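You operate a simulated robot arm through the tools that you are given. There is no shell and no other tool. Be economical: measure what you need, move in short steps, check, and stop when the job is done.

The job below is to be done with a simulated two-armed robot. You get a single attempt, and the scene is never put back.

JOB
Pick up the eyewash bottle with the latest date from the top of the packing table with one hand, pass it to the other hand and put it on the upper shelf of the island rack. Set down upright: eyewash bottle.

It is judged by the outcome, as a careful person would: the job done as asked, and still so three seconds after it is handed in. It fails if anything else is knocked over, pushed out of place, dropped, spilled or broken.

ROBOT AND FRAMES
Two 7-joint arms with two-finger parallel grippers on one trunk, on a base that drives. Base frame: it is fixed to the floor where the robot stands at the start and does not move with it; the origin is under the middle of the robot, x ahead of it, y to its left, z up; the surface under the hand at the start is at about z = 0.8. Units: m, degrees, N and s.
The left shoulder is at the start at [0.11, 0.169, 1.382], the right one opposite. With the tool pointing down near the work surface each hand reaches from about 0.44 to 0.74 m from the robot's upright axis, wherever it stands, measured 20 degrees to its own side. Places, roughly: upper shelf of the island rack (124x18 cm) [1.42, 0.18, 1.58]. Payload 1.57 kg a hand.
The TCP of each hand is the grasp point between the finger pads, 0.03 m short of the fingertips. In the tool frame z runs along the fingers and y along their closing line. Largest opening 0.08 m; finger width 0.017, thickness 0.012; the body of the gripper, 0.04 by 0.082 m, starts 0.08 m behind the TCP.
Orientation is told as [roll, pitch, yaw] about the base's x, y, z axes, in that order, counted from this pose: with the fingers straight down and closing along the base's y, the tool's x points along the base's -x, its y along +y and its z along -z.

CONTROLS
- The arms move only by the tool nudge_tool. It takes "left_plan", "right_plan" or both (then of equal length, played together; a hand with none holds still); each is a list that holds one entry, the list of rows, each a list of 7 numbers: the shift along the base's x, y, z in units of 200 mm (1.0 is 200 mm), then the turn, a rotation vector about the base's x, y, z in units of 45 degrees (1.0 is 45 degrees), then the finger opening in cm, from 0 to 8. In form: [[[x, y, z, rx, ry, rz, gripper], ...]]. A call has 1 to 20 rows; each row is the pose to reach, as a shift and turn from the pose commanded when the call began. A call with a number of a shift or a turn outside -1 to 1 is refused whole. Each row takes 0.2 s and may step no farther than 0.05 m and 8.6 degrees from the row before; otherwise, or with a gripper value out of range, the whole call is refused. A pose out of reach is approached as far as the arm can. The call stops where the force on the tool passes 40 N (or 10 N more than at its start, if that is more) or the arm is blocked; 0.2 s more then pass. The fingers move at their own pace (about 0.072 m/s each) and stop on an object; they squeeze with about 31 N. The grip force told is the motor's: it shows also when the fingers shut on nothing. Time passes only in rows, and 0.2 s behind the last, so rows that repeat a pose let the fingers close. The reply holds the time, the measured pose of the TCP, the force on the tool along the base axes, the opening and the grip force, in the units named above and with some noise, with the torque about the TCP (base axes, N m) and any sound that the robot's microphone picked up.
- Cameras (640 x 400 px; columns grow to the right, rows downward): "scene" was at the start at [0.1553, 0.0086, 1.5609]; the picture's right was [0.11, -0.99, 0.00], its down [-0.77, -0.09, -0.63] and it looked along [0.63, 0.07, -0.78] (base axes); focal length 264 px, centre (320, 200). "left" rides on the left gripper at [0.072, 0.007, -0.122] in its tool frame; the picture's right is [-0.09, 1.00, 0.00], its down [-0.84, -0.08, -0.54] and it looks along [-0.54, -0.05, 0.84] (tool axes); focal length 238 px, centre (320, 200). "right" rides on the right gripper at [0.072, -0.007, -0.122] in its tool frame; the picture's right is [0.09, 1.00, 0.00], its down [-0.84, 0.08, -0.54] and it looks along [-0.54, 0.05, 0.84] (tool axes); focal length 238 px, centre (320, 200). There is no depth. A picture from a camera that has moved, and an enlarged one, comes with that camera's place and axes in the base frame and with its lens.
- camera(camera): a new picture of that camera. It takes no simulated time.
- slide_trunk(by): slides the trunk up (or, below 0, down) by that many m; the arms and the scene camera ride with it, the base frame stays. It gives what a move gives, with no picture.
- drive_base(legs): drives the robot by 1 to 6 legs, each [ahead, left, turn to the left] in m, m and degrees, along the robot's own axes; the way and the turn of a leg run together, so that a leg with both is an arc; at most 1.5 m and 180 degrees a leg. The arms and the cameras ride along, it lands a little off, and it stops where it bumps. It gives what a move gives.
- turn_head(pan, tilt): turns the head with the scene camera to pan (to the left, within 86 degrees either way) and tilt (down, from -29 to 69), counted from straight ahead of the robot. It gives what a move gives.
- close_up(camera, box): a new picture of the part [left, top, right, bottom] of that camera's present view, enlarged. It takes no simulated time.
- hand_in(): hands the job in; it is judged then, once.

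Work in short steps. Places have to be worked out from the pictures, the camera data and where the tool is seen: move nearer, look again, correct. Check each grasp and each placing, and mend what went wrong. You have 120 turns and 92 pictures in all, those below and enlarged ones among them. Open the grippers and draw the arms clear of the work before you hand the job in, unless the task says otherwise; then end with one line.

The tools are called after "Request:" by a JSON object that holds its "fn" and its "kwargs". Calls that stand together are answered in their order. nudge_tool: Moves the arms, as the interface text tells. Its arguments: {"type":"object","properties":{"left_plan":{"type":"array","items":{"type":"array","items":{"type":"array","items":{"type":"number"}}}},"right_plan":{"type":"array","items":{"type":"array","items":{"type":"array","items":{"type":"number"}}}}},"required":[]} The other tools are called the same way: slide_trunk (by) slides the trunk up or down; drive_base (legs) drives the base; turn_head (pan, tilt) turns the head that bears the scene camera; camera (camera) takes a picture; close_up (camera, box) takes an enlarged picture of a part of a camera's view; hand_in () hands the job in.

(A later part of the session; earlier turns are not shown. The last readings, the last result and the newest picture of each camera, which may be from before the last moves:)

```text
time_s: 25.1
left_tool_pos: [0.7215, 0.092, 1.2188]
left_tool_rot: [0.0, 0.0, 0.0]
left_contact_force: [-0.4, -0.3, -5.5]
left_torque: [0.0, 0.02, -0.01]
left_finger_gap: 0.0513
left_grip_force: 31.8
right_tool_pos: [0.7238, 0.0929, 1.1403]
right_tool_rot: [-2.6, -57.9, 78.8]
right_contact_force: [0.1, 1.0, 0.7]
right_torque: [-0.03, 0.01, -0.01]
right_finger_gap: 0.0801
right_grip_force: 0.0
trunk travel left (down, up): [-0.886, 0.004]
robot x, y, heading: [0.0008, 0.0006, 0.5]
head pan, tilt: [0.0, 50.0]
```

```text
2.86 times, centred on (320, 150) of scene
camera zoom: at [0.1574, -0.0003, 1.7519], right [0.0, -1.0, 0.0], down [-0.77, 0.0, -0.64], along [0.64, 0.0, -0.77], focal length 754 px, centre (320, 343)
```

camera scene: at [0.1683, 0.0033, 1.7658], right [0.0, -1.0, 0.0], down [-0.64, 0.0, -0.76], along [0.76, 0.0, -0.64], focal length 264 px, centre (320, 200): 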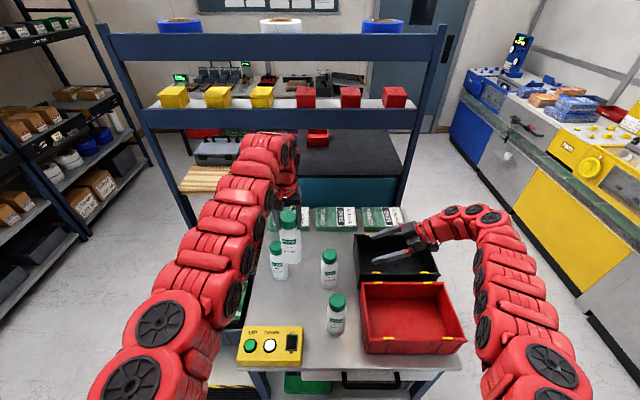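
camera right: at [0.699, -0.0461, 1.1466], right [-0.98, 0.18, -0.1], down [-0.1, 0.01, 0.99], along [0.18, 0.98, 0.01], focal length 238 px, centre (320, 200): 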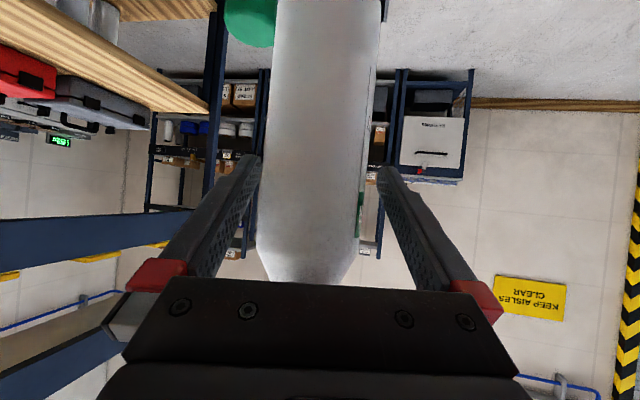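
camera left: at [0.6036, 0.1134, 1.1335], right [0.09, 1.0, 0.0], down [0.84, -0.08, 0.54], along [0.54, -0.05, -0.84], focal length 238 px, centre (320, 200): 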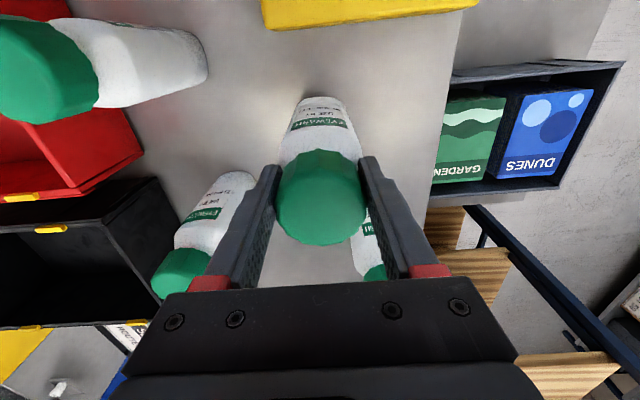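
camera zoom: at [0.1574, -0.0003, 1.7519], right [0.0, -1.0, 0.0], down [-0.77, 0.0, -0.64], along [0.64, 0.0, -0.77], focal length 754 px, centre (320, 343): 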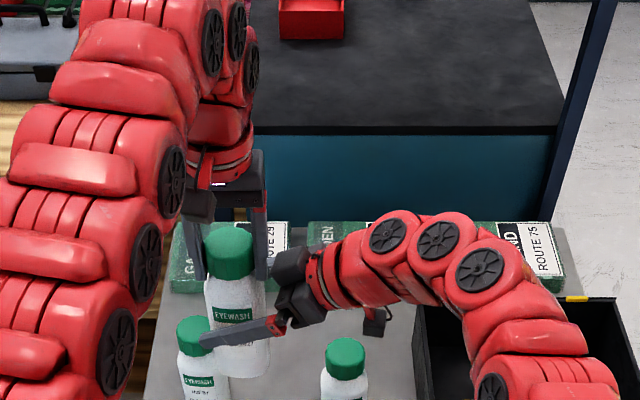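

The bottle sits between the right fingers. I close the right gripper while the left holds.

Request:
{"fn": "nudge_tool", "kwargs": {"right_plan": [[[0, 0, 0, 0, 0, 0, 6.8], [0, 0, 0, 0, 0, 0, 4], [0, 0, 0, 0, 0, 0, 4], [0, 0, 0, 0, 0, 0, 4]]]}}

```text
time_s: 26.1
left_tool_pos: [0.7203, 0.093, 1.2183]
left_tool_rot: [0.0, 0.2, 0.0]
left_contact_force: [-24.0, -0.2, 2.3]
left_torque: [-0.07, 0.74, 0.03]
left_finger_gap: 0.0514
left_grip_force: 31.6
right_tool_pos: [0.7254, 0.0911, 1.1421]
right_tool_rot: [-2.8, -57.9, 78.7]
right_contact_force: [24.8, -0.3, -3.3]
right_torque: [0.1, 1.07, -0.05]
right_finger_gap: 0.0589
right_grip_force: 31.0
trunk travel left (down, up): [-0.886, 0.004]
robot x, y, heading: [0.0002, 0.0016, -0.2]
head pan, tilt: [0.0, 50.0]
```

Gripped (5.9 cm), but the hands strain against each other by 24 N along x. I ease the right hand +x by 3 mm.

Request:
{"fn": "nudge_tool", "kwargs": {"right_plan": [[[0.015, 0, 0, 0, 0, 0, 4], [0.015, 0, 0, 0, 0, 0, 4]]]}}

```text
time_s: 26.7
left_tool_pos: [0.7211, 0.0937, 1.2167]
left_tool_rot: [0.1, -0.2, 0.0]
left_contact_force: [-5.8, 7.5, -9.3]
left_torque: [0.34, 0.14, -0.04]
left_finger_gap: 0.0509
left_grip_force: 31.4
right_tool_pos: [0.7288, 0.0932, 1.1422]
right_tool_rot: [-2.5, -58.0, 78.8]
right_contact_force: [5.2, -7.2, 4.0]
right_torque: [0.24, 0.34, 0.04]
right_finger_gap: 0.0588
right_grip_force: 30.7
trunk travel left (down, up): [-0.886, 0.004]
robot x, y, heading: [0.0023, 0.0006, -0.0]
head pan, tilt: [0.0, 50.0]
```

The strain is down to a few newtons. I open the left hand and lift it straight off the cap.

Request:
{"fn": "nudge_tool", "kwargs": {"left_plan": [[[0, 0, 0, 0, 0, 0, 8], [0, 0, 0, 0, 0, 0, 8], [0, 0, 0, 0, 0, 0, 8], [0, 0, 0.15, 0, 0, 0, 8], [0, 0, 0.3, 0, 0, 0, 8], [0, 0, 0.45, 0, 0, 0, 8], [0, 0, 0.45, 0, 0, 0, 8]]]}}

Request:
{"fn": "camera", "kwargs": {"camera": "scene"}}

Request:
{"fn": "camera", "kwargs": {"camera": "right"}}

```text
time_s: 28.3
left_tool_pos: [0.7156, 0.0934, 1.3022]
left_tool_rot: [0.0, 0.2, 0.1]
left_contact_force: [0.2, 0.6, -0.4]
left_torque: [-0.02, 0.01, -0.01]
left_finger_gap: 0.0799
left_grip_force: 0.1
left hand out of reach, approached as far as the arm can: row 6, 7
right_tool_pos: [0.7272, 0.0929, 1.1419]
right_tool_rot: [-2.5, -57.9, 78.8]
right_contact_force: [1.2, -0.3, -4.1]
right_torque: [0.04, -0.01, 0.02]
right_finger_gap: 0.0581
right_grip_force: 31.2
trunk travel left (down, up): [-0.886, 0.004]
robot x, y, heading: [0.0005, 0.0007, -0.1]
head pan, tilt: [0.0, 50.0]
```

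```text
55 pictures are left
camera scene: at [0.1584, -0.0002, 1.7518], right [0.0, -1.0, 0.0], down [-0.77, 0.0, -0.64], along [0.64, 0.0, -0.77], focal length 264 px, centre (320, 200)
```

scene: 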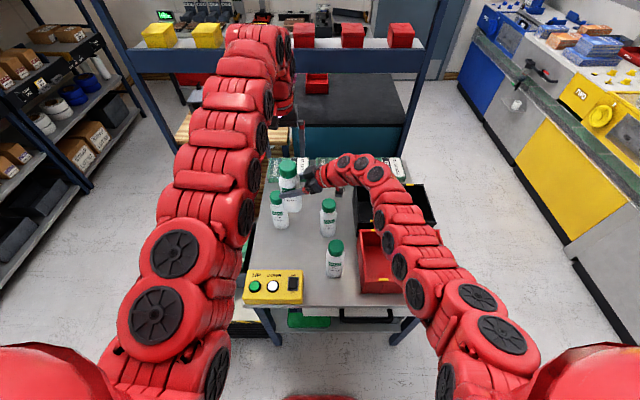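

```text
54 pictures are left
camera right: at [0.7022, -0.0464, 1.146], right [-0.98, 0.18, -0.1], down [-0.1, 0.01, 0.99], along [0.18, 0.98, 0.01], focal length 238 px, centre (320, 200)
```

right: 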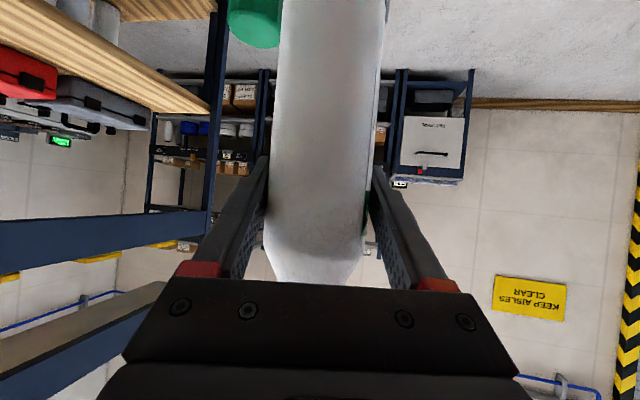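

The right hand now holds the bottle alone. I raise it by 16 cm and take the left hand back out of the way.

Request:
{"fn": "nudge_tool", "kwargs": {"left_plan": [[[-0.05, 0.2, 0, 0, 0, 0, 8], [-0.1, 0.4, 0, 0, 0, 0, 8], [-0.15, 0.6, 0, 0, 0, 0, 8], [-0.2, 0.8, -0.1, 0, 0, 0, 8], [-0.25, 0.95, -0.2, 0, 0, 0, 8], [-0.25, 0.95, -0.3, 0, 0, 0, 8], [-0.25, 0.95, -0.3, 0, 0, 0, 8]]], "right_plan": [[[0, 0, 0, 0, 0, 0, 4], [0, 0, 0, 0, 0, 0, 4], [0, -0.1, 0.15, 0, 0, 0, 4], [0, -0.2, 0.3, 0, 0, 0, 4], [0, -0.3, 0.45, 0, 0, 0, 4], [0, -0.4, 0.6, 0, 0, 0, 4], [0, -0.4, 0.75, 0, 0, 0, 4]]]}}

Request:
{"fn": "turn_head", "kwargs": {"pan": 45, "tilt": 42}}

Request:
{"fn": "camera", "kwargs": {"camera": "scene"}}

```text
time_s: 29.9
left_tool_pos: [0.6658, 0.2865, 1.2435]
left_tool_rot: [0.0, 0.0, 0.0]
left_contact_force: [-0.8, 0.3, 1.1]
left_torque: [-0.02, -0.02, -0.02]
left_finger_gap: 0.0798
left_grip_force: 0.2
right_tool_pos: [0.7262, 0.0128, 1.2913]
right_tool_rot: [-2.5, -57.9, 78.8]
right_contact_force: [-0.3, -0.3, -5.5]
right_torque: [-0.01, 0.01, -0.01]
right_finger_gap: 0.0584
right_grip_force: 30.5
trunk travel left (down, up): [-0.886, 0.004]
robot x, y, heading: [-0.0024, -0.0012, -0.0]
head pan, tilt: [0.0, 50.0]
```

```text
time_s: 31.0
left_tool_pos: [0.6661, 0.2842, 1.2424]
left_tool_rot: [0.1, 0.0, 0.1]
left_contact_force: [-0.5, -0.3, 0.5]
left_torque: [-0.03, 0.01, 0.03]
left_finger_gap: 0.0802
left_grip_force: 0.0
right_tool_pos: [0.7267, 0.012, 1.2919]
right_tool_rot: [-2.6, -57.9, 78.9]
right_contact_force: [0.5, 0.2, -4.9]
right_torque: [-0.01, 0.0, 0.01]
right_finger_gap: 0.0586
right_grip_force: 31.5
trunk travel left (down, up): [-0.886, 0.004]
robot x, y, heading: [-0.0025, -0.0002, -0.1]
head pan, tilt: [45.0, 42.0]
```

```text
53 pictures are left
camera scene: at [0.1397, 0.0593, 1.7632], right [0.71, -0.71, 0.0], down [-0.47, -0.47, -0.74], along [0.53, 0.52, -0.67], focal length 264 px, centre (320, 200)
```

scene: 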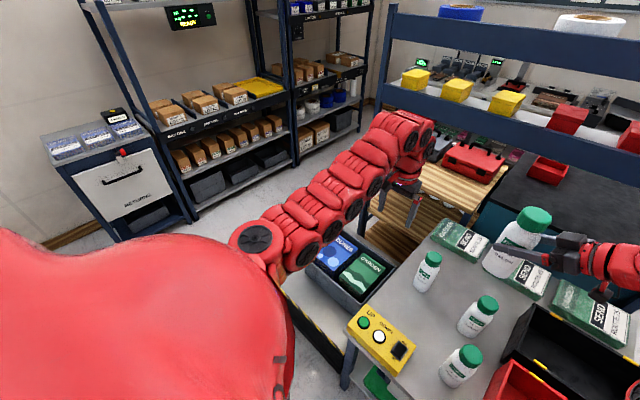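

Left of the trolley there is a wide free aisle (shelving face near y≈2.1). I drive sideways left 1.2 m, then look ahead before going forward.

Request:
{"fn": "drive_base", "kwargs": {"legs": [[0, 1.2, 0]]}}

Request:
{"fn": "turn_head", "kwargs": {"pan": -5, "tilt": 45}}

Request:
{"fn": "camera", "kwargs": {"camera": "scene"}}

```text
time_s: 37.2
left_tool_pos: [0.6516, 1.5174, 1.2438]
left_tool_rot: [0.0, 0.1, 1.1]
left_contact_force: [0.0, -0.4, -0.9]
left_torque: [-0.01, -0.01, 0.01]
left_finger_gap: 0.0803
left_grip_force: 0.0
right_tool_pos: [0.7144, 1.2461, 1.2905]
right_tool_rot: [-2.5, -57.9, 79.7]
right_contact_force: [-0.4, 0.5, -5.0]
right_torque: [-0.03, 0.03, 0.01]
right_finger_gap: 0.0583
right_grip_force: 30.8
trunk travel left (down, up): [-0.886, 0.004]
robot x, y, heading: [-0.0098, 1.2255, 1.0]
head pan, tilt: [45.0, 42.0]
```

```text
time_s: 38.4
left_tool_pos: [0.6511, 1.5182, 1.2428]
left_tool_rot: [0.0, 0.0, 1.1]
left_contact_force: [0.7, 0.2, 0.5]
left_torque: [0.0, 0.01, 0.02]
left_finger_gap: 0.0801
left_grip_force: 0.0
right_tool_pos: [0.714, 1.2472, 1.2905]
right_tool_rot: [-2.6, -57.9, 79.7]
right_contact_force: [-0.1, -0.6, -5.6]
right_torque: [-0.03, -0.03, -0.03]
right_finger_gap: 0.0584
right_grip_force: 31.7
trunk travel left (down, up): [-0.886, 0.004]
robot x, y, heading: [-0.0125, 1.2194, 0.8]
head pan, tilt: [-5.0, 45.0]
```

```text
52 pictures are left
camera scene: at [0.1509, 1.2177, 1.7588], right [-0.07, -1.0, 0.0], down [-0.71, 0.05, -0.71], along [0.7, -0.05, -0.71], focal length 264 px, centre (320, 200)
```

scene: 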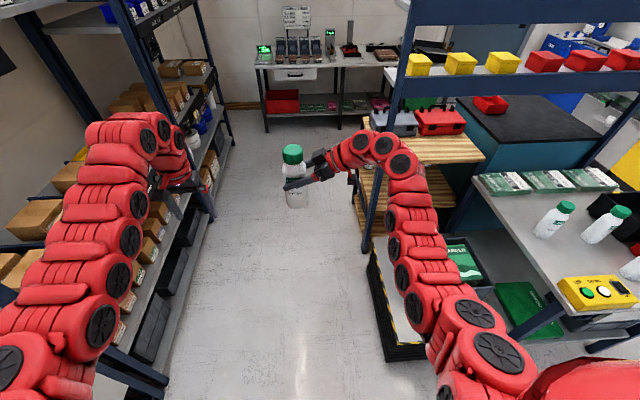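

The aisle ahead is free: the trolley edge is at y≈0.83 and the shelving at y≈2.03. I drive forward 0.65 m, staying near y 1.22.

Request:
{"fn": "drive_base", "kwargs": {"legs": [[0.65, 0, 0]]}}

Request:
{"fn": "turn_head", "kwargs": {"pan": -35, "tilt": 25}}

Request:
{"fn": "camera", "kwargs": {"camera": "scene"}}

```text
time_s: 42.0
left_tool_pos: [1.294, 1.5341, 1.2434]
left_tool_rot: [-0.1, 0.1, 1.2]
left_contact_force: [0.1, -0.2, 0.9]
left_torque: [-0.01, 0.01, -0.03]
left_finger_gap: 0.0799
left_grip_force: 0.1
right_tool_pos: [1.3596, 1.2644, 1.2908]
right_tool_rot: [-2.6, -57.8, 80.1]
right_contact_force: [0.3, 0.2, -4.9]
right_torque: [-0.03, 0.0, 0.02]
right_finger_gap: 0.0583
right_grip_force: 30.9
trunk travel left (down, up): [-0.886, 0.004]
robot x, y, heading: [0.6311, 1.2372, 1.1]
head pan, tilt: [-5.0, 45.0]
```

```text
time_s: 42.9
left_tool_pos: [1.2952, 1.5344, 1.2416]
left_tool_rot: [0.0, 0.0, 1.3]
left_contact_force: [-1.0, -0.9, 0.8]
left_torque: [0.0, 0.01, 0.02]
left_finger_gap: 0.0797
left_grip_force: 0.0
right_tool_pos: [1.3612, 1.2626, 1.2907]
right_tool_rot: [-2.5, -57.9, 80.0]
right_contact_force: [-0.4, 0.5, -3.6]
right_torque: [-0.03, 0.0, 0.01]
right_finger_gap: 0.0584
right_grip_force: 31.2
trunk travel left (down, up): [-0.886, 0.004]
robot x, y, heading: [0.6342, 1.2349, 1.3]
head pan, tilt: [-35.0, 25.0]
```

```text
51 pictures are left
camera scene: at [0.7926, 1.1856, 1.7894], right [-0.55, -0.83, 0.0], down [-0.35, 0.23, -0.91], along [0.75, -0.5, -0.42], focal length 264 px, centre (320, 200)
```

scene: 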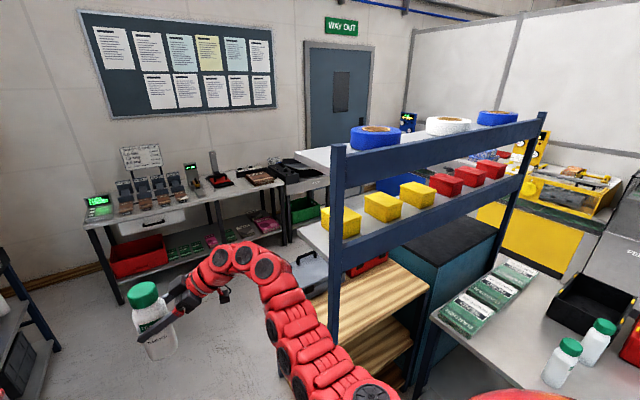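

Clear view of the shelf: the left end is free for x 1.33–1.51, y 0.64–0.79, so my target is [1.415, 0.715]. I raise the bottle in free space and yaw the hand rightward.

Request:
{"fn": "nudge_tool", "kwargs": {"right_plan": [[[0, -0.05, 0.16, 0, 0, -0.166, 4], [0, -0.1, 0.33, 0, 0, -0.333, 4], [0, -0.15, 0.5, 0, 0, -0.5, 4], [0, -0.2, 0.67, 0, 0, -0.667, 4], [0, -0.25, 0.84, 0, 0, -0.834, 4], [0, -0.3, 1.0, 0, 0, -1.0, 4], [0, -0.3, 1.0, 0, 0, -1.0, 4]]]}}

Request:
{"fn": "camera", "kwargs": {"camera": "scene"}}

```text
time_s: 44.5
left_tool_pos: [1.2953, 1.5319, 1.2431]
left_tool_rot: [0.0, 0.0, 1.3]
left_contact_force: [-0.1, 0.7, -0.1]
left_torque: [-0.01, 0.03, -0.01]
left_finger_gap: 0.0799
left_grip_force: 0.1
right_tool_pos: [1.36, 1.2016, 1.4916]
right_tool_rot: [-2.4, -57.9, 34.8]
right_contact_force: [-0.2, -0.4, -5.5]
right_torque: [-0.01, 0.01, 0.05]
right_finger_gap: 0.0582
right_grip_force: 30.6
trunk travel left (down, up): [-0.886, 0.004]
robot x, y, heading: [0.6363, 1.2354, 1.1]
head pan, tilt: [-35.0, 25.0]
```

```text
50 pictures are left
camera scene: at [0.7928, 1.1839, 1.7893], right [-0.56, -0.83, 0.0], down [-0.35, 0.24, -0.91], along [0.75, -0.5, -0.42], focal length 264 px, centre (320, 200)
```

scene: 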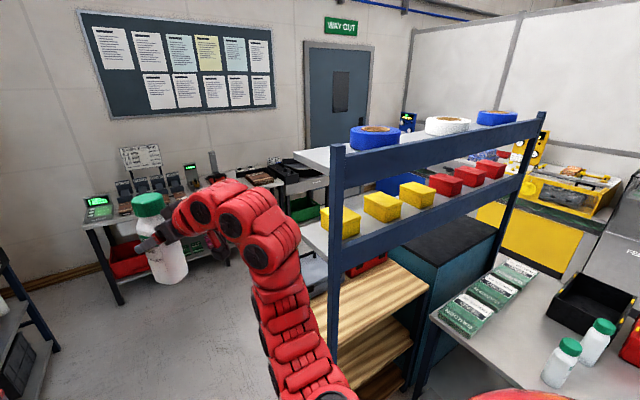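

Going well. I continue: up to z≈1.69 and yaw a further 45°.

Request:
{"fn": "nudge_tool", "kwargs": {"right_plan": [[[0, -0.04, 0.16, 0, 0, -0.166, 4], [0, -0.08, 0.33, 0, 0, -0.333, 4], [0, -0.12, 0.5, 0, 0, -0.5, 4], [0, -0.16, 0.67, 0, 0, -0.667, 4], [0, -0.2, 0.84, 0, 0, -0.834, 4], [0, -0.24, 1.0, 0, 0, -1.0, 4], [0, -0.24, 1.0, 0, 0, -1.0, 4]]]}}

Request:
{"fn": "camera", "kwargs": {"camera": "scene"}}

```text
time_s: 46.1
left_tool_pos: [1.295, 1.5337, 1.2426]
left_tool_rot: [0.0, 0.0, 1.3]
left_contact_force: [-0.7, -0.4, 0.0]
left_torque: [-0.01, 0.01, -0.01]
left_finger_gap: 0.0801
left_grip_force: 0.1
right_tool_pos: [1.3492, 1.1518, 1.6726]
right_tool_rot: [-2.5, -57.9, -10.0]
right_contact_force: [0.1, -0.1, -5.0]
right_torque: [-0.01, 0.01, -0.02]
right_finger_gap: 0.0583
right_grip_force: 30.9
right hand out of reach, approached as far as the arm can: row 6, 7
trunk travel left (down, up): [-0.886, 0.004]
robot x, y, heading: [0.6323, 1.232, 1.3]
head pan, tilt: [-35.0, 25.0]
```

```text
49 pictures are left
camera scene: at [0.7929, 1.1852, 1.7894], right [-0.56, -0.83, 0.0], down [-0.35, 0.23, -0.91], along [0.75, -0.5, -0.42], focal length 264 px, centre (320, 200)
```

scene: 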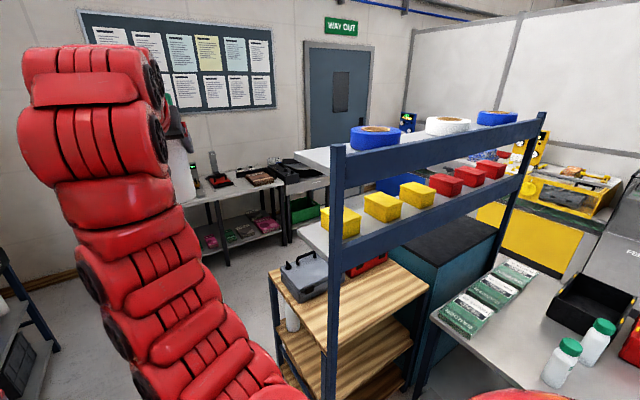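

At this yaw the hand can't rise further with its 30° tilt. With the hand pointing more to the robot's left it should, so I yaw back and test height.

Request:
{"fn": "nudge_tool", "kwargs": {"right_plan": [[[0, 0.04, -0.05, 0, 0, 0.166, 4], [0, 0.08, -0.05, 0, 0, 0.333, 4], [0, 0.12, 0, 0, 0, 0.5, 4], [0, 0.16, 0.1, 0, 0, 0.667, 4], [0, 0.2, 0.2, 0, 0, 0.834, 4], [0, 0.24, 0.3, 0, 0, 1.0, 4], [0, 0.24, 0.45, 0, 0, 1.0, 4], [0, 0.24, 0.45, 0, 0, 1.0, 4]]]}}

```text
time_s: 47.9
left_tool_pos: [1.2973, 1.536, 1.2433]
left_tool_rot: [-0.1, 0.0, 1.3]
left_contact_force: [0.7, 0.2, 0.2]
left_torque: [-0.02, -0.03, -0.02]
left_finger_gap: 0.08
left_grip_force: 0.0
right_tool_pos: [1.3402, 1.2063, 1.6728]
right_tool_rot: [-2.6, -57.9, 35.2]
right_contact_force: [-0.5, -0.4, -4.7]
right_torque: [-0.03, 0.03, -0.01]
right_finger_gap: 0.0584
right_grip_force: 31.7
right hand out of reach, approached as far as the arm can: row 3, 4, 5, 6, 7, 8
trunk travel left (down, up): [-0.886, 0.004]
robot x, y, heading: [0.6345, 1.2371, 1.5]
head pan, tilt: [-35.0, 25.0]
```

Still limited at z 1.673. I test with more yaw and a nearer position.

Request:
{"fn": "nudge_tool", "kwargs": {"right_plan": [[[-0.1, 0, 0, 0, 0, 0.166, 4], [-0.2, 0, 0, 0, 0, 0.333, 4], [-0.3, 0, 0, 0, 0, 0.5, 4], [-0.4, 0, 0.1, 0, 0, 0.667, 4], [-0.4, 0, 0.2, 0, 0, 0.834, 4], [-0.4, 0, 0.4, 0, 0, 1.0, 4], [-0.4, 0, 0.4, 0, 0, 1.0, 4]]]}}

Request:
{"fn": "camera", "kwargs": {"camera": "scene"}}

```text
time_s: 49.5
left_tool_pos: [1.2954, 1.5335, 1.2434]
left_tool_rot: [0.0, 0.0, 1.3]
left_contact_force: [-0.2, -0.1, 0.5]
left_torque: [0.0, 0.0, 0.0]
left_finger_gap: 0.0799
left_grip_force: 0.0
right_tool_pos: [1.2171, 1.2069, 1.6556]
right_tool_rot: [-2.5, -58.0, 80.1]
right_contact_force: [0.2, 0.4, -5.0]
right_torque: [-0.03, 0.02, -0.02]
right_finger_gap: 0.0583
right_grip_force: 30.5
right hand out of reach, approached as far as the arm can: row 3, 4, 5, 6, 7
trunk travel left (down, up): [-0.886, 0.004]
robot x, y, heading: [0.6323, 1.2324, 1.3]
head pan, tilt: [-35.0, 25.0]
```

```text
48 pictures are left
camera scene: at [0.7922, 1.1851, 1.7895], right [-0.56, -0.83, 0.0], down [-0.35, 0.23, -0.91], along [0.75, -0.5, -0.42], focal length 264 px, centre (320, 200)
```

scene: 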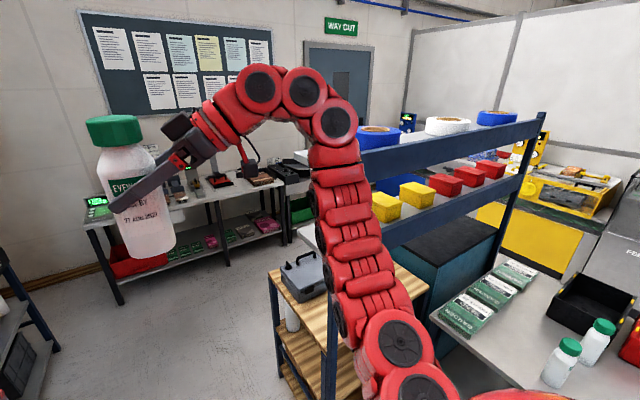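

The wrist limit caps this tilted grasp. I use the empty left hand as a mirrored test of whether a horizontal hand can get to z≈1.75.

Request:
{"fn": "nudge_tool", "kwargs": {"left_plan": [[[0, 0, 0.15, 0, -0.16, 0, 8], [0, 0, 0.3, 0, -0.32, 0, 8], [0, 0, 0.45, 0, -0.48, 0, 8], [0, 0, 0.6, 0, -0.64, 0, 8], [0, 0, 0.75, 0, -0.8, 0, 8], [0, 0, 0.9, 0, -0.95, 0, 8]]]}}

Request:
{"fn": "nudge_tool", "kwargs": {"left_plan": [[[0, 0, 0.18, 0, -0.16, 0, 8], [0, 0, 0.36, 0, -0.32, 0, 8], [0, 0, 0.54, 0, -0.48, 0, 8], [0, 0, 0.72, 0, -0.64, 0, 8], [0, 0, 0.9, 0, -0.8, 0, 8], [0, 0, 1.0, 0, -0.94, 0, 8]]]}}

Request:
{"fn": "nudge_tool", "kwargs": {"left_plan": [[[0, 0, 0.15, 0, 0, 0, 8], [0, 0, 0.3, 0, 0, 0, 8], [0, 0, 0.45, 0, 0, 0, 8], [0, 0, 0.6, 0, 0, 0, 8]]]}}

```text
time_s: 50.9
left_tool_pos: [1.3322, 1.5248, 1.3794]
left_tool_rot: [-0.9, -42.9, 1.9]
left_contact_force: [0.2, 0.1, 0.0]
left_torque: [0.04, -0.05, 0.04]
left_finger_gap: 0.0802
left_grip_force: 0.1
left hand out of reach, approached as far as the arm can: row 2, 3, 4, 5, 6
right_tool_pos: [1.2177, 1.2051, 1.6544]
right_tool_rot: [-2.4, -58.1, 80.0]
right_contact_force: [-0.3, -0.5, -4.4]
right_torque: [-0.02, 0.0, 0.03]
right_finger_gap: 0.0584
right_grip_force: 30.1
trunk travel left (down, up): [-0.886, 0.004]
robot x, y, heading: [0.634, 1.2313, 1.3]
head pan, tilt: [-35.0, 25.0]
```

```text
time_s: 52.3
left_tool_pos: [1.3339, 1.5227, 1.578]
left_tool_rot: [-14.8, -84.8, 14.8]
left_contact_force: [0.0, 0.2, -0.6]
left_torque: [0.0, -0.02, -0.01]
left_finger_gap: 0.0801
left_grip_force: 0.0
right_tool_pos: [1.2182, 1.207, 1.6535]
right_tool_rot: [-2.6, -57.9, 80.0]
right_contact_force: [0.5, -0.9, -5.0]
right_torque: [-0.05, 0.01, 0.01]
right_finger_gap: 0.0582
right_grip_force: 30.9
trunk travel left (down, up): [-0.886, 0.004]
robot x, y, heading: [0.6368, 1.236, 1.3]
head pan, tilt: [-35.0, 25.0]
```

```text
time_s: 53.3
left_tool_pos: [1.3345, 1.524, 1.7006]
left_tool_rot: [-15.0, -84.8, 15.1]
left_contact_force: [-0.5, -0.4, 0.1]
left_torque: [0.02, -0.02, -0.05]
left_finger_gap: 0.0799
left_grip_force: 0.0
right_tool_pos: [1.2174, 1.208, 1.6535]
right_tool_rot: [-2.6, -57.9, 80.1]
right_contact_force: [-0.5, 0.2, -4.5]
right_torque: [-0.05, 0.0, -0.03]
right_finger_gap: 0.0584
right_grip_force: 31.2
trunk travel left (down, up): [-0.886, 0.004]
robot x, y, heading: [0.6341, 1.2306, 1.2]
head pan, tilt: [-35.0, 25.0]
```

A horizontal hand gets to z 1.70 without limit. I test a bit higher and further out.

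Request:
{"fn": "nudge_tool", "kwargs": {"left_plan": [[[0.0, 0, 0.2, 0, 0, 0, 8], [0.0, 0, 0.4, 0, 0, 0, 8], [0.15, 0, 0.4, 0, 0, 0, 8], [0.3, 0, 0.4, 0, 0, 0, 8], [0.45, 0, 0.4, 0, 0, 0, 8], [0.45, 0, 0.4, 0, 0, 0, 8]]]}}

```text
time_s: 54.7
left_tool_pos: [1.4241, 1.5233, 1.771]
left_tool_rot: [-14.9, -84.8, 14.9]
left_contact_force: [1.3, -0.2, 0.1]
left_torque: [-0.02, 0.03, 0.01]
left_finger_gap: 0.0801
left_grip_force: 0.0
left hand out of reach, approached as far as the arm can: row 5, 6
right_tool_pos: [1.2184, 1.2089, 1.654]
right_tool_rot: [-2.5, -57.9, 80.2]
right_contact_force: [0.1, -0.5, -4.6]
right_torque: [0.01, 0.02, 0.02]
right_finger_gap: 0.0583
right_grip_force: 31.0
trunk travel left (down, up): [-0.886, 0.004]
robot x, y, heading: [0.6387, 1.2347, 1.2]
head pan, tilt: [-35.0, 25.0]
```

A horizontal grip works for the shelf, so I'll regrip in the air here: the left retakes the cap, then the right takes the body nearly level. I bring the left back to pointing down and the right back to its handover pose.

Request:
{"fn": "nudge_tool", "kwargs": {"left_plan": [[[-0.1, 0.05, -0.16, 0, 0.157, 0, 8], [-0.2, 0.05, -0.33, 0, 0.313, 0, 8], [-0.3, 0.05, -0.5, 0, 0.47, 0, 8], [-0.4, 0.05, -0.67, 0, 0.627, 0, 8], [-0.5, 0.05, -0.84, 0, 0.783, 0, 8], [-0.6, 0.05, -1.0, 0, 0.94, 0, 8]]], "right_plan": [[[0.1, 0.0, -0.16, 0, 0, 0, 4], [0.2, 0.0, -0.33, 0, 0, 0, 4], [0.35, 0.0, -0.5, 0, 0, 0, 4], [0.5, 0.0, -0.67, 0, 0, 0, 4], [0.6, 0.0, -0.84, 0, 0, 0, 4], [0.7, 0.0, -1.0, 0, 0, 0, 4]]]}}

Request:
{"fn": "nudge_tool", "kwargs": {"left_plan": [[[0, 0, -0.16, 0, 0.16, 0, 8], [0, 0, -0.33, 0, 0.32, 0, 8], [0, 0, -0.5, 0, 0.48, 0, 8], [0, 0, -0.67, 0, 0.64, 0, 8], [0, 0, -0.84, 0, 0.8, 0, 8], [0, 0, -1.0, 0, 0.95, 0, 8], [0, 0, -1.0, 0, 0.95, 0, 8]]], "right_plan": [[[0, 0.0, -0.16, 0, 0, 0, 4], [0, 0.0, -0.33, 0, 0, 0, 4], [0, 0.0, -0.5, 0, 0, 0, 4], [0, 0.0, -0.67, 0, 0, 0, 4], [0, 0.0, -0.84, 0, 0, 0, 4], [0, 0.0, -1.0, 0, 0, 0, 4], [0, 0.0, -1.0, 0, 0, 0, 4]]]}}

```text
time_s: 56.1
left_tool_pos: [1.3085, 1.5343, 1.5623]
left_tool_rot: [-1.2, -42.8, 1.6]
left_contact_force: [1.0, 0.2, 0.2]
left_torque: [0.02, 0.01, 0.01]
left_finger_gap: 0.0797
left_grip_force: 0.1
left hand out of reach, approached as far as the arm can: row 6
right_tool_pos: [1.3578, 1.2059, 1.4519]
right_tool_rot: [-2.5, -57.9, 80.0]
right_contact_force: [0.8, -0.1, -4.7]
right_torque: [0.02, 0.04, 0.01]
right_finger_gap: 0.0582
right_grip_force: 31.2
trunk travel left (down, up): [-0.886, 0.004]
robot x, y, heading: [0.6364, 1.2323, 1.2]
head pan, tilt: [-35.0, 25.0]
```

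```text
time_s: 57.7
left_tool_pos: [1.3162, 1.539, 1.3422]
left_tool_rot: [-0.1, 0.0, 1.3]
left_contact_force: [-0.1, 0.3, 0.8]
left_torque: [0.03, 0.02, 0.0]
left_finger_gap: 0.0801
left_grip_force: 0.1
left hand out of reach, approached as far as the arm can: row 1, 2, 3, 4, 5, 6, 7
right_tool_pos: [1.3538, 1.211, 1.2536]
right_tool_rot: [-2.6, -57.9, 80.2]
right_contact_force: [0.5, 0.0, -4.3]
right_torque: [-0.02, -0.01, 0.01]
right_finger_gap: 0.0586
right_grip_force: 31.0
trunk travel left (down, up): [-0.886, 0.004]
robot x, y, heading: [0.637, 1.2348, 1.4]
head pan, tilt: [-35.0, 25.0]
```

Now I lower the bottle to z≈1.10 and bring it to y≈1.34 beside the left hand, then look with the left camera.

Request:
{"fn": "nudge_tool", "kwargs": {"right_plan": [[[0, 0.11, -0.15, 0, 0, 0, 4], [0, 0.22, -0.3, 0, 0, 0, 4], [0, 0.33, -0.45, 0, 0, 0, 4], [0, 0.44, -0.6, 0, 0, 0, 4], [0, 0.55, -0.75, 0, 0, 0, 4], [0, 0.665, -0.75, 0, 0, 0, 4], [0, 0.665, -0.75, 0, 0, 0, 4]]]}}

Request:
{"fn": "nudge_tool", "kwargs": {"left_plan": [[[0.0, -0.2, 0, 0, 0, 0, 8], [0.05, -0.4, 0, 0, 0, 0, 8], [0.1, -0.6, 0, 0, 0, 0, 8], [0.15, -0.8, 0, 0, 0, 0, 8], [0.2, -0.97, -0.1, 0, 0, 0, 8], [0.2, -0.97, -0.15, 0, 0, 0, 8]]]}}

Request:
{"fn": "camera", "kwargs": {"camera": "left"}}

Request:
{"fn": "turn_head", "kwargs": {"pan": 0, "tilt": 40}}

Request:
{"fn": "camera", "kwargs": {"camera": "scene"}}

```text
time_s: 59.3
left_tool_pos: [1.3175, 1.5385, 1.3418]
left_tool_rot: [-0.1, -0.1, 1.3]
left_contact_force: [-0.4, 0.9, 0.0]
left_torque: [0.01, 0.01, 0.0]
left_finger_gap: 0.0799
left_grip_force: 0.0
right_tool_pos: [1.3568, 1.3414, 1.1052]
right_tool_rot: [-2.6, -57.8, 80.0]
right_contact_force: [0.1, -0.8, -5.1]
right_torque: [-0.01, 0.02, 0.02]
right_finger_gap: 0.0581
right_grip_force: 30.9
trunk travel left (down, up): [-0.886, 0.004]
robot x, y, heading: [0.6306, 1.2319, 1.4]
head pan, tilt: [-35.0, 25.0]
```

```text
time_s: 60.7
left_tool_pos: [1.3455, 1.3596, 1.3116]
left_tool_rot: [-0.1, 0.0, 1.2]
left_contact_force: [-0.7, -0.3, 0.3]
left_torque: [-0.02, 0.0, 0.01]
left_finger_gap: 0.08
left_grip_force: 0.0
left hand out of reach, approached as far as the arm can: row 1, 4, 5, 6
right_tool_pos: [1.3571, 1.3411, 1.1065]
right_tool_rot: [-2.5, -57.9, 80.0]
right_contact_force: [0.5, 0.6, -4.6]
right_torque: [-0.04, 0.02, 0.0]
right_finger_gap: 0.0585
right_grip_force: 30.8
trunk travel left (down, up): [-0.886, 0.004]
robot x, y, heading: [0.6348, 1.236, 1.3]
head pan, tilt: [-35.0, 25.0]
```

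```text
47 pictures are left
camera left: at [1.2732, 1.3646, 1.4332], right [0.07, 1.0, 0.0], down [0.84, -0.06, 0.54], along [0.54, -0.04, -0.84], focal length 238 px, centre (320, 200)
```

left: 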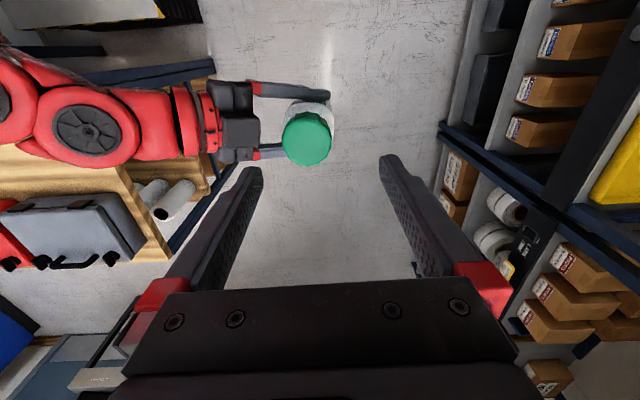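

```text
time_s: 61.7
left_tool_pos: [1.3439, 1.3595, 1.3118]
left_tool_rot: [0.1, -0.1, 1.3]
left_contact_force: [0.6, 0.7, -0.3]
left_torque: [0.01, 0.02, -0.01]
left_finger_gap: 0.08
left_grip_force: 0.1
right_tool_pos: [1.3566, 1.3417, 1.1059]
right_tool_rot: [-2.5, -57.9, 80.0]
right_contact_force: [-0.5, 0.2, -4.3]
right_torque: [-0.05, -0.02, 0.02]
right_finger_gap: 0.0586
right_grip_force: 30.3
trunk travel left (down, up): [-0.886, 0.004]
robot x, y, heading: [0.6351, 1.2336, 1.2]
head pan, tilt: [0.0, 40.0]
```

```text
46 pictures are left
camera scene: at [0.801, 1.2385, 1.7661], right [0.02, -1.0, 0.0], down [-0.64, -0.01, -0.77], along [0.77, 0.02, -0.64], focal length 264 px, centre (320, 200)
```

scene: 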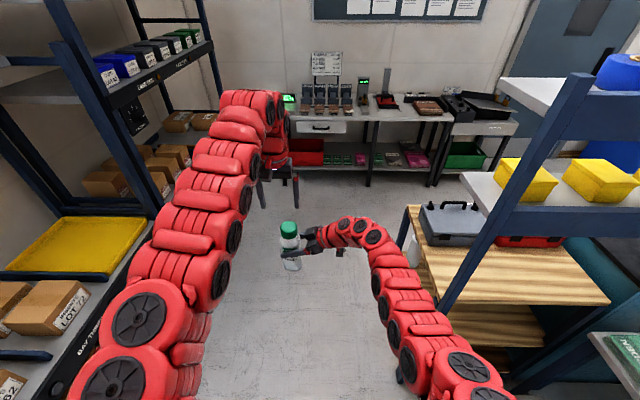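

The cap is at about [1.351, 1.344], top ≈1.197. I centre the left hand over it and descend to z≈1.182.

Request:
{"fn": "nudge_tool", "kwargs": {"left_plan": [[[0.035, -0.078, -0.1, 0, 0, 0, 8], [0.035, -0.078, -0.2, 0, 0, 0, 8], [0.035, -0.078, -0.3, 0, 0, 0, 8], [0.035, -0.078, -0.3, 0, 0, 0, 8]]]}}

Request:
{"fn": "camera", "kwargs": {"camera": "left"}}

```text
time_s: 62.7
left_tool_pos: [1.3509, 1.3398, 1.2531]
left_tool_rot: [0.0, 0.1, 1.4]
left_contact_force: [0.3, 0.0, -0.4]
left_torque: [0.0, 0.0, -0.05]
left_finger_gap: 0.0802
left_grip_force: 0.1
right_tool_pos: [1.3573, 1.3396, 1.1058]
right_tool_rot: [-2.6, -58.1, 79.9]
right_contact_force: [-0.1, 1.0, -5.1]
right_torque: [-0.02, -0.04, 0.01]
right_finger_gap: 0.0582
right_grip_force: 31.4
trunk travel left (down, up): [-0.886, 0.004]
robot x, y, heading: [0.6358, 1.2326, 1.2]
head pan, tilt: [0.0, 40.0]
```

```text
45 pictures are left
camera left: at [1.2793, 1.3452, 1.3744], right [0.07, 1.0, 0.0], down [0.84, -0.06, 0.54], along [0.54, -0.04, -0.84], focal length 238 px, centre (320, 200)
```

left: 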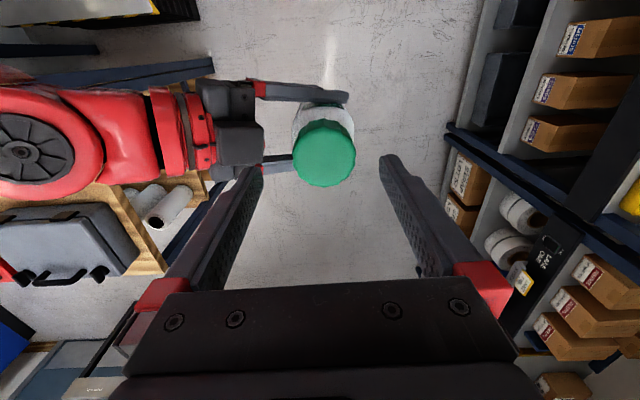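

Well centred. I descend the last 7 cm and close on the cap.

Request:
{"fn": "nudge_tool", "kwargs": {"left_plan": [[[0, 0.008, -0.12, 0, 0, 0, 8], [0, 0.01, -0.24, 0, 0, 0, 8], [0, 0.01, -0.35, 0, 0, 0, 8], [0, 0.01, -0.35, 0, 0, 0, 5.6], [0, 0.01, -0.35, 0, 0, 0, 3], [0, 0.01, -0.35, 0, 0, 0, 3], [0, 0.01, -0.35, 0, 0, 0, 3]]]}}

Request:
{"fn": "camera", "kwargs": {"camera": "left"}}

```text
time_s: 63.4
left_tool_pos: [1.351, 1.3421, 1.209]
left_tool_rot: [-0.2, 0.1, 1.0]
left_contact_force: [-0.2, 0.4, 0.2]
left_torque: [-0.04, 0.06, -0.03]
left_finger_gap: 0.0799
left_grip_force: 0.0
right_tool_pos: [1.3565, 1.3369, 1.0993]
right_tool_rot: [-1.6, -57.3, 78.8]
right_contact_force: [0.4, -0.4, -4.7]
right_torque: [-0.01, 0.04, 0.02]
right_finger_gap: 0.058
right_grip_force: 30.7
trunk travel left (down, up): [-0.886, 0.004]
robot x, y, heading: [0.6365, 1.2333, 1.5]
head pan, tilt: [0.0, 40.0]
stopped in row 3 (right hand): the force on the tool passed its limit at 54 N (the readings are from after the stop); the commanded pose is now the measured one
```

```text
44 pictures are left
camera left: at [1.28, 1.3471, 1.3291], right [0.07, 1.0, 0.0], down [0.84, -0.06, 0.54], along [0.54, -0.04, -0.84], focal length 238 px, centre (320, 200)
```

left: 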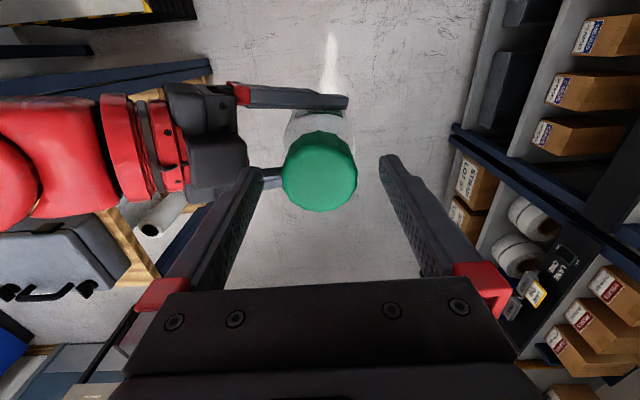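

The left finger's outer side touched the right gripper's body on the way down (right was pushed 7 mm; grip intact). I back up 2.5 cm, narrow the left opening and look.

Request:
{"fn": "nudge_tool", "kwargs": {"left_plan": [[[0, 0, 0.12, 0, 0, 0, 8], [0, 0.005, 0.12, 0, 0, 0, 6.3], [0, 0.005, 0.12, 0, 0, 0, 6.3]]]}}

Request:
{"fn": "camera", "kwargs": {"camera": "left"}}

Request:
{"fn": "close_up", "kwargs": {"camera": "scene", "box": [220, 160, 400, 290]}}

Request:
{"fn": "camera", "kwargs": {"camera": "right"}}

```text
time_s: 64.2
left_tool_pos: [1.3521, 1.3423, 1.2332]
left_tool_rot: [-0.2, -0.1, 0.9]
left_contact_force: [0.7, 0.3, -0.3]
left_torque: [0.0, 0.01, 0.01]
left_finger_gap: 0.063
left_grip_force: 0.0
right_tool_pos: [1.3553, 1.3383, 1.0996]
right_tool_rot: [-1.7, -57.3, 79.1]
right_contact_force: [-0.1, 1.4, -5.1]
right_torque: [0.0, -0.02, 0.01]
right_finger_gap: 0.0585
right_grip_force: 30.8
trunk travel left (down, up): [-0.886, 0.004]
robot x, y, heading: [0.6393, 1.233, 1.2]
head pan, tilt: [0.0, 40.0]
```

```text
43 pictures are left
camera left: at [1.2799, 1.3486, 1.3534], right [0.07, 1.0, 0.0], down [0.84, -0.06, 0.54], along [0.54, -0.04, -0.84], focal length 238 px, centre (320, 200)
```

left: 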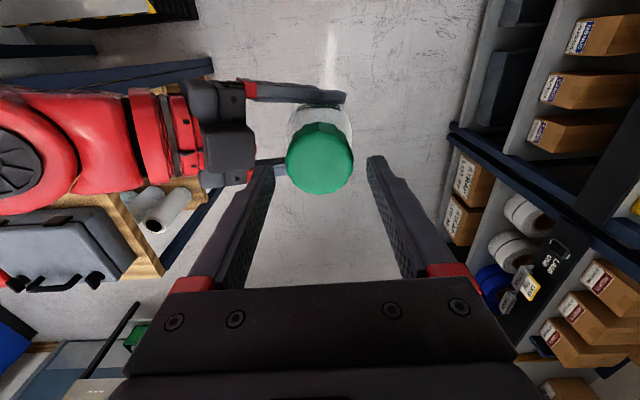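

```text
3.08 times, centred on (310, 225) of scene
camera zoom: at [0.8011, 1.239, 1.7661], right [0.02, -1.0, 0.0], down [-0.64, -0.01, -0.77], along [0.77, 0.02, -0.64], focal length 812 px, centre (351, 123)
```

zoom: 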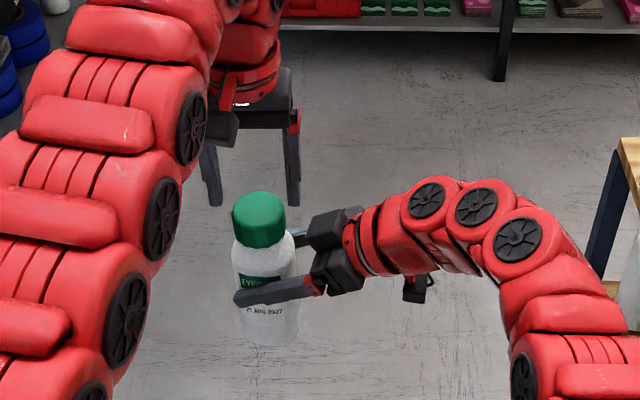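

```text
41 pictures are left
camera right: at [1.3328, 1.198, 1.1059], right [-0.98, 0.16, -0.09], down [-0.09, 0.02, 1.0], along [0.17, 0.99, 0.0], focal length 238 px, centre (320, 200)
```

right: 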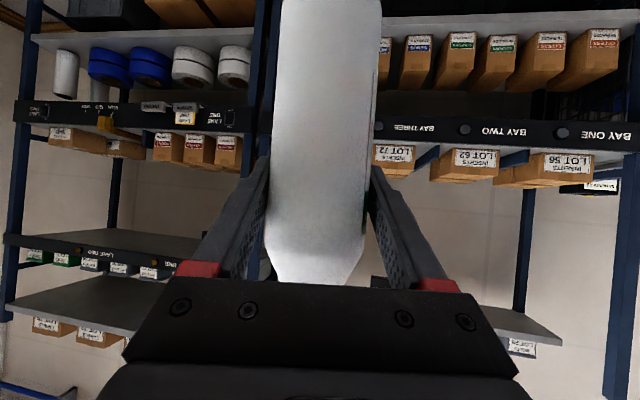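

Cap and fingers are aligned; with the narrower opening there is about 1 cm to the right gripper body. I descend slowly.

Request:
{"fn": "nudge_tool", "kwargs": {"left_plan": [[[-0.01, 0.005, -0.07, 0, 0, 0, 6.1], [-0.01, 0.005, -0.14, 0, 0, 0, 6.1], [-0.01, 0.005, -0.21, 0, 0, 0, 6.1], [-0.01, 0.005, -0.28, 0, 0, 0, 6.1]]]}}

```text
time_s: 65.2
left_tool_pos: [1.3504, 1.3445, 1.1758]
left_tool_rot: [-0.2, 0.0, 1.1]
left_contact_force: [-0.3, 0.9, 0.1]
left_torque: [0.01, 0.0, 0.02]
left_finger_gap: 0.0613
left_grip_force: 0.0
right_tool_pos: [1.3551, 1.3378, 1.1]
right_tool_rot: [-1.6, -57.3, 79.2]
right_contact_force: [0.1, 0.0, -5.2]
right_torque: [-0.01, 0.01, -0.02]
right_finger_gap: 0.0584
right_grip_force: 31.1
trunk travel left (down, up): [-0.886, 0.004]
robot x, y, heading: [0.632, 1.235, 1.3]
head pan, tilt: [0.0, 40.0]
```

No contact. I close the left hand on the cap.

Request:
{"fn": "nudge_tool", "kwargs": {"left_plan": [[[0, 0, 0, 0, 0, 0, 3], [0, 0, 0, 0, 0, 0, 3], [0, 0, 0, 0, 0, 0, 3]]]}}

Request:
{"fn": "camera", "kwargs": {"camera": "left"}}

```text
time_s: 66.0
left_tool_pos: [1.3499, 1.3431, 1.1763]
left_tool_rot: [-0.3, -0.2, 0.9]
left_contact_force: [-3.8, -13.0, 1.3]
left_torque: [-0.48, 0.16, -0.13]
left_finger_gap: 0.0512
left_grip_force: 30.8
right_tool_pos: [1.3551, 1.3381, 1.1001]
right_tool_rot: [-1.6, -57.5, 79.1]
right_contact_force: [2.6, 13.8, -7.2]
right_torque: [-0.55, 0.05, -0.01]
right_finger_gap: 0.0583
right_grip_force: 31.2
trunk travel left (down, up): [-0.886, 0.004]
robot x, y, heading: [0.6333, 1.2366, 1.4]
head pan, tilt: [0.0, 40.0]
```

```text
40 pictures are left
camera left: at [1.2777, 1.3485, 1.2971], right [0.08, 1.0, -0.01], down [0.84, -0.06, 0.54], along [0.54, -0.05, -0.84], focal length 238 px, centre (320, 200)
```

left: 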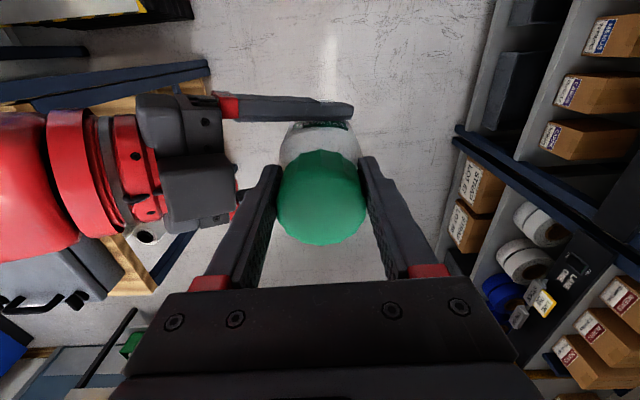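

Cap gripped. I open the right hand and withdraw it along its approach line.

Request:
{"fn": "nudge_tool", "kwargs": {"right_plan": [[[0, 0, 0, 0, 0, 0, 8], [0, 0, 0, 0, 0, 0, 8], [-0.03, -0.15, 0, 0, 0, 0, 8], [-0.06, -0.3, 0, 0, 0, 0, 8], [-0.1, -0.5, 0, 0, 0, 0, 8], [-0.14, -0.7, 0, 0, 0, 0, 8], [-0.14, -0.7, 0, 0, 0, 0, 8]]]}}

```text
time_s: 67.6
left_tool_pos: [1.3496, 1.3447, 1.1756]
left_tool_rot: [-0.3, -0.1, 1.1]
left_contact_force: [-0.4, 0.3, 0.1]
left_torque: [0.0, 0.05, 0.04]
left_finger_gap: 0.051
left_grip_force: 31.1
right_tool_pos: [1.3276, 1.1972, 1.1005]
right_tool_rot: [-1.8, -57.3, 79.1]
right_contact_force: [0.1, 0.0, 0.4]
right_torque: [-0.03, 0.01, -0.01]
right_finger_gap: 0.0801
right_grip_force: 0.0
trunk travel left (down, up): [-0.886, 0.004]
robot x, y, heading: [0.6364, 1.2351, 1.1]
head pan, tilt: [0.0, 40.0]
```

The left hand shows no weight; I check whether the bottle is still there.

Request:
{"fn": "camera", "kwargs": {"camera": "left"}}

Request:
{"fn": "camera", "kwargs": {"camera": "right"}}

```text
39 pictures are left
camera left: at [1.2781, 1.3504, 1.2968], right [0.07, 1.0, 0.0], down [0.84, -0.06, 0.54], along [0.54, -0.04, -0.84], focal length 238 px, centre (320, 200)
```

left: 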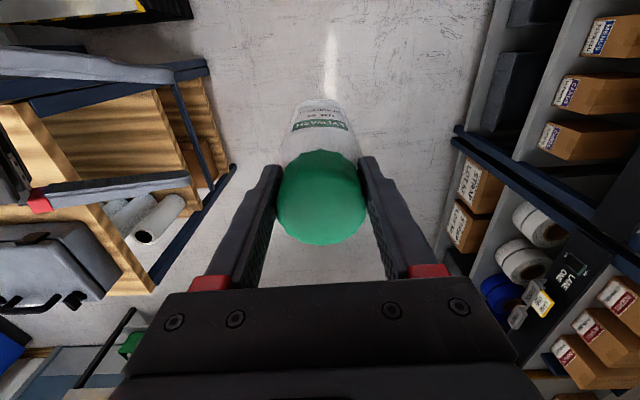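

```text
38 pictures are left
camera right: at [1.3051, 1.0575, 1.1062], right [-0.98, 0.16, -0.09], down [-0.09, 0.02, 1.0], along [0.17, 0.99, 0.0], focal length 238 px, centre (320, 200)
```

right: 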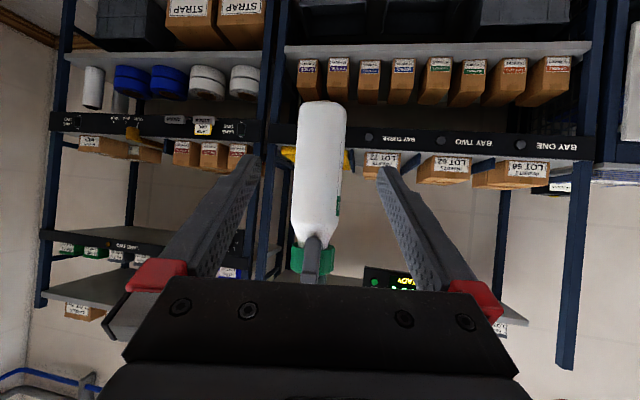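

The bottle is safely held at the cap (the force reading is just re-zeroed). I pitch the right hand up by 25° to nearly level for the regrip.

Request:
{"fn": "nudge_tool", "kwargs": {"right_plan": [[[0, 0, 0.01, 0.14, -0.027, 0, 8], [0, 0, 0.02, 0.28, -0.054, 0, 8], [0, 0, 0.03, 0.42, -0.08, 0, 8], [0, 0, 0.04, 0.555, -0.107, 0, 8], [0, 0, 0.04, 0.555, -0.107, 0, 8]]]}}

Request:
{"fn": "camera", "kwargs": {"camera": "right"}}

```text
time_s: 68.8
left_tool_pos: [1.3495, 1.343, 1.1776]
left_tool_rot: [-0.2, -0.1, 1.0]
left_contact_force: [0.0, -0.1, -0.2]
left_torque: [-0.01, 0.06, 0.01]
left_finger_gap: 0.0508
left_grip_force: 30.8
right_tool_pos: [1.329, 1.1964, 1.1099]
right_tool_rot: [-2.2, -82.7, 79.4]
right_contact_force: [0.1, 0.0, 0.4]
right_torque: [-0.01, 0.04, 0.0]
right_finger_gap: 0.0802
right_grip_force: 0.1
trunk travel left (down, up): [-0.886, 0.004]
robot x, y, heading: [0.6332, 1.2344, 1.4]
head pan, tilt: [0.0, 40.0]
```

```text
37 pictures are left
camera right: at [1.3074, 1.0685, 1.0538], right [-0.97, 0.21, -0.1], down [-0.17, -0.4, 0.9], along [0.15, 0.89, 0.43], focal length 238 px, centre (320, 200)
```

right: 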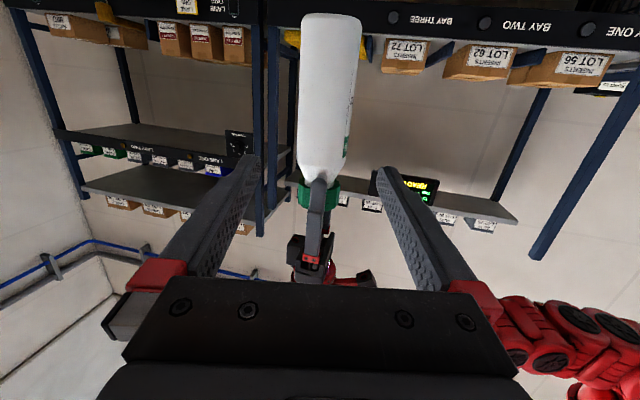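

The bottle sits at about x 1.357 along the tool line. I shift 5 mm and advance most of the way, then check.

Request:
{"fn": "nudge_tool", "kwargs": {"right_plan": [[[-0.025, 0, 0, 0, 0, 0, 8], [0.02, 0.2, 0, 0, 0, 0, 8], [0.06, 0.38, 0, 0, 0, 0, 8], [0.06, 0.38, 0, 0, 0, 0, 8]]]}}

Request:
{"fn": "camera", "kwargs": {"camera": "right"}}

```text
time_s: 69.8
left_tool_pos: [1.3498, 1.3427, 1.1764]
left_tool_rot: [-0.3, 0.0, 1.1]
left_contact_force: [1.6, -0.8, 0.2]
left_torque: [0.04, 0.04, 0.01]
left_finger_gap: 0.051
left_grip_force: 30.4
right_tool_pos: [1.3394, 1.2724, 1.1095]
right_tool_rot: [-1.7, -82.8, 79.1]
right_contact_force: [-0.4, 0.0, 0.1]
right_torque: [0.0, 0.0, -0.01]
right_finger_gap: 0.0801
right_grip_force: 0.0
trunk travel left (down, up): [-0.886, 0.004]
robot x, y, heading: [0.6355, 1.2337, 1.4]
head pan, tilt: [0.0, 40.0]
```

```text
36 pictures are left
camera right: at [1.3177, 1.1437, 1.0535], right [-0.97, 0.21, -0.1], down [-0.17, -0.4, 0.9], along [0.15, 0.89, 0.43], focal length 238 px, centre (320, 200)
```

right: 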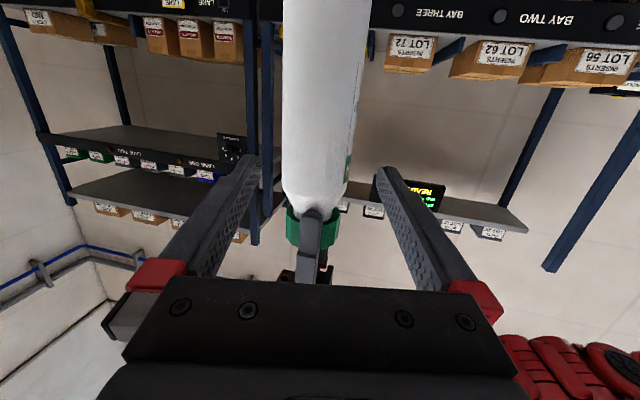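

Bottle column matches prediction (x≈1.356). I advance the last 7 cm and close.

Request:
{"fn": "nudge_tool", "kwargs": {"right_plan": [[[0.028, 0.12, 0, 0, 0, 0, 8], [0.056, 0.24, 0, 0, 0, 0, 8], [0.085, 0.355, 0, 0, 0, 0, 8], [0.085, 0.355, 0, 0, 0, 0, 8]]]}}

Request:
{"fn": "camera", "kwargs": {"camera": "right"}}

```text
time_s: 70.8
left_tool_pos: [1.3493, 1.3462, 1.1737]
left_tool_rot: [-0.3, 0.3, 1.0]
left_contact_force: [-11.1, 3.3, -4.9]
left_torque: [0.19, 0.84, 0.07]
left_finger_gap: 0.0512
left_grip_force: 30.7
right_tool_pos: [1.3427, 1.3478, 1.112]
right_tool_rot: [-2.7, -82.7, 79.8]
right_contact_force: [11.2, -3.6, 5.2]
right_torque: [0.0, -0.07, -0.09]
right_finger_gap: 0.0803
right_grip_force: 0.2
right hand out of reach, approached as far as the arm can: row 1, 2, 3, 4
trunk travel left (down, up): [-0.886, 0.004]
robot x, y, heading: [0.6338, 1.2346, 1.0]
head pan, tilt: [0.0, 40.0]
```

```text
35 pictures are left
camera right: at [1.321, 1.2196, 1.0566], right [-0.97, 0.21, -0.1], down [-0.18, -0.4, 0.9], along [0.15, 0.89, 0.43], focal length 238 px, centre (320, 200)
```

right: 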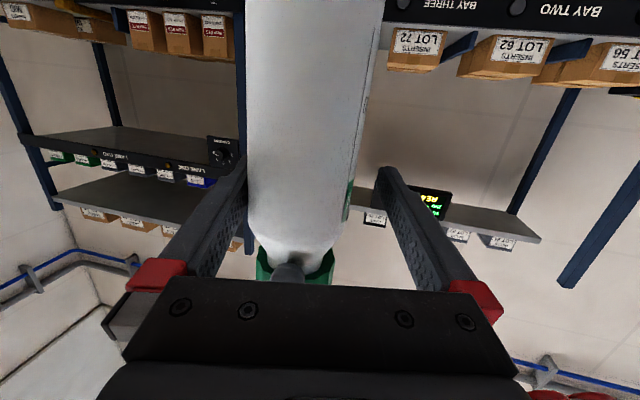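

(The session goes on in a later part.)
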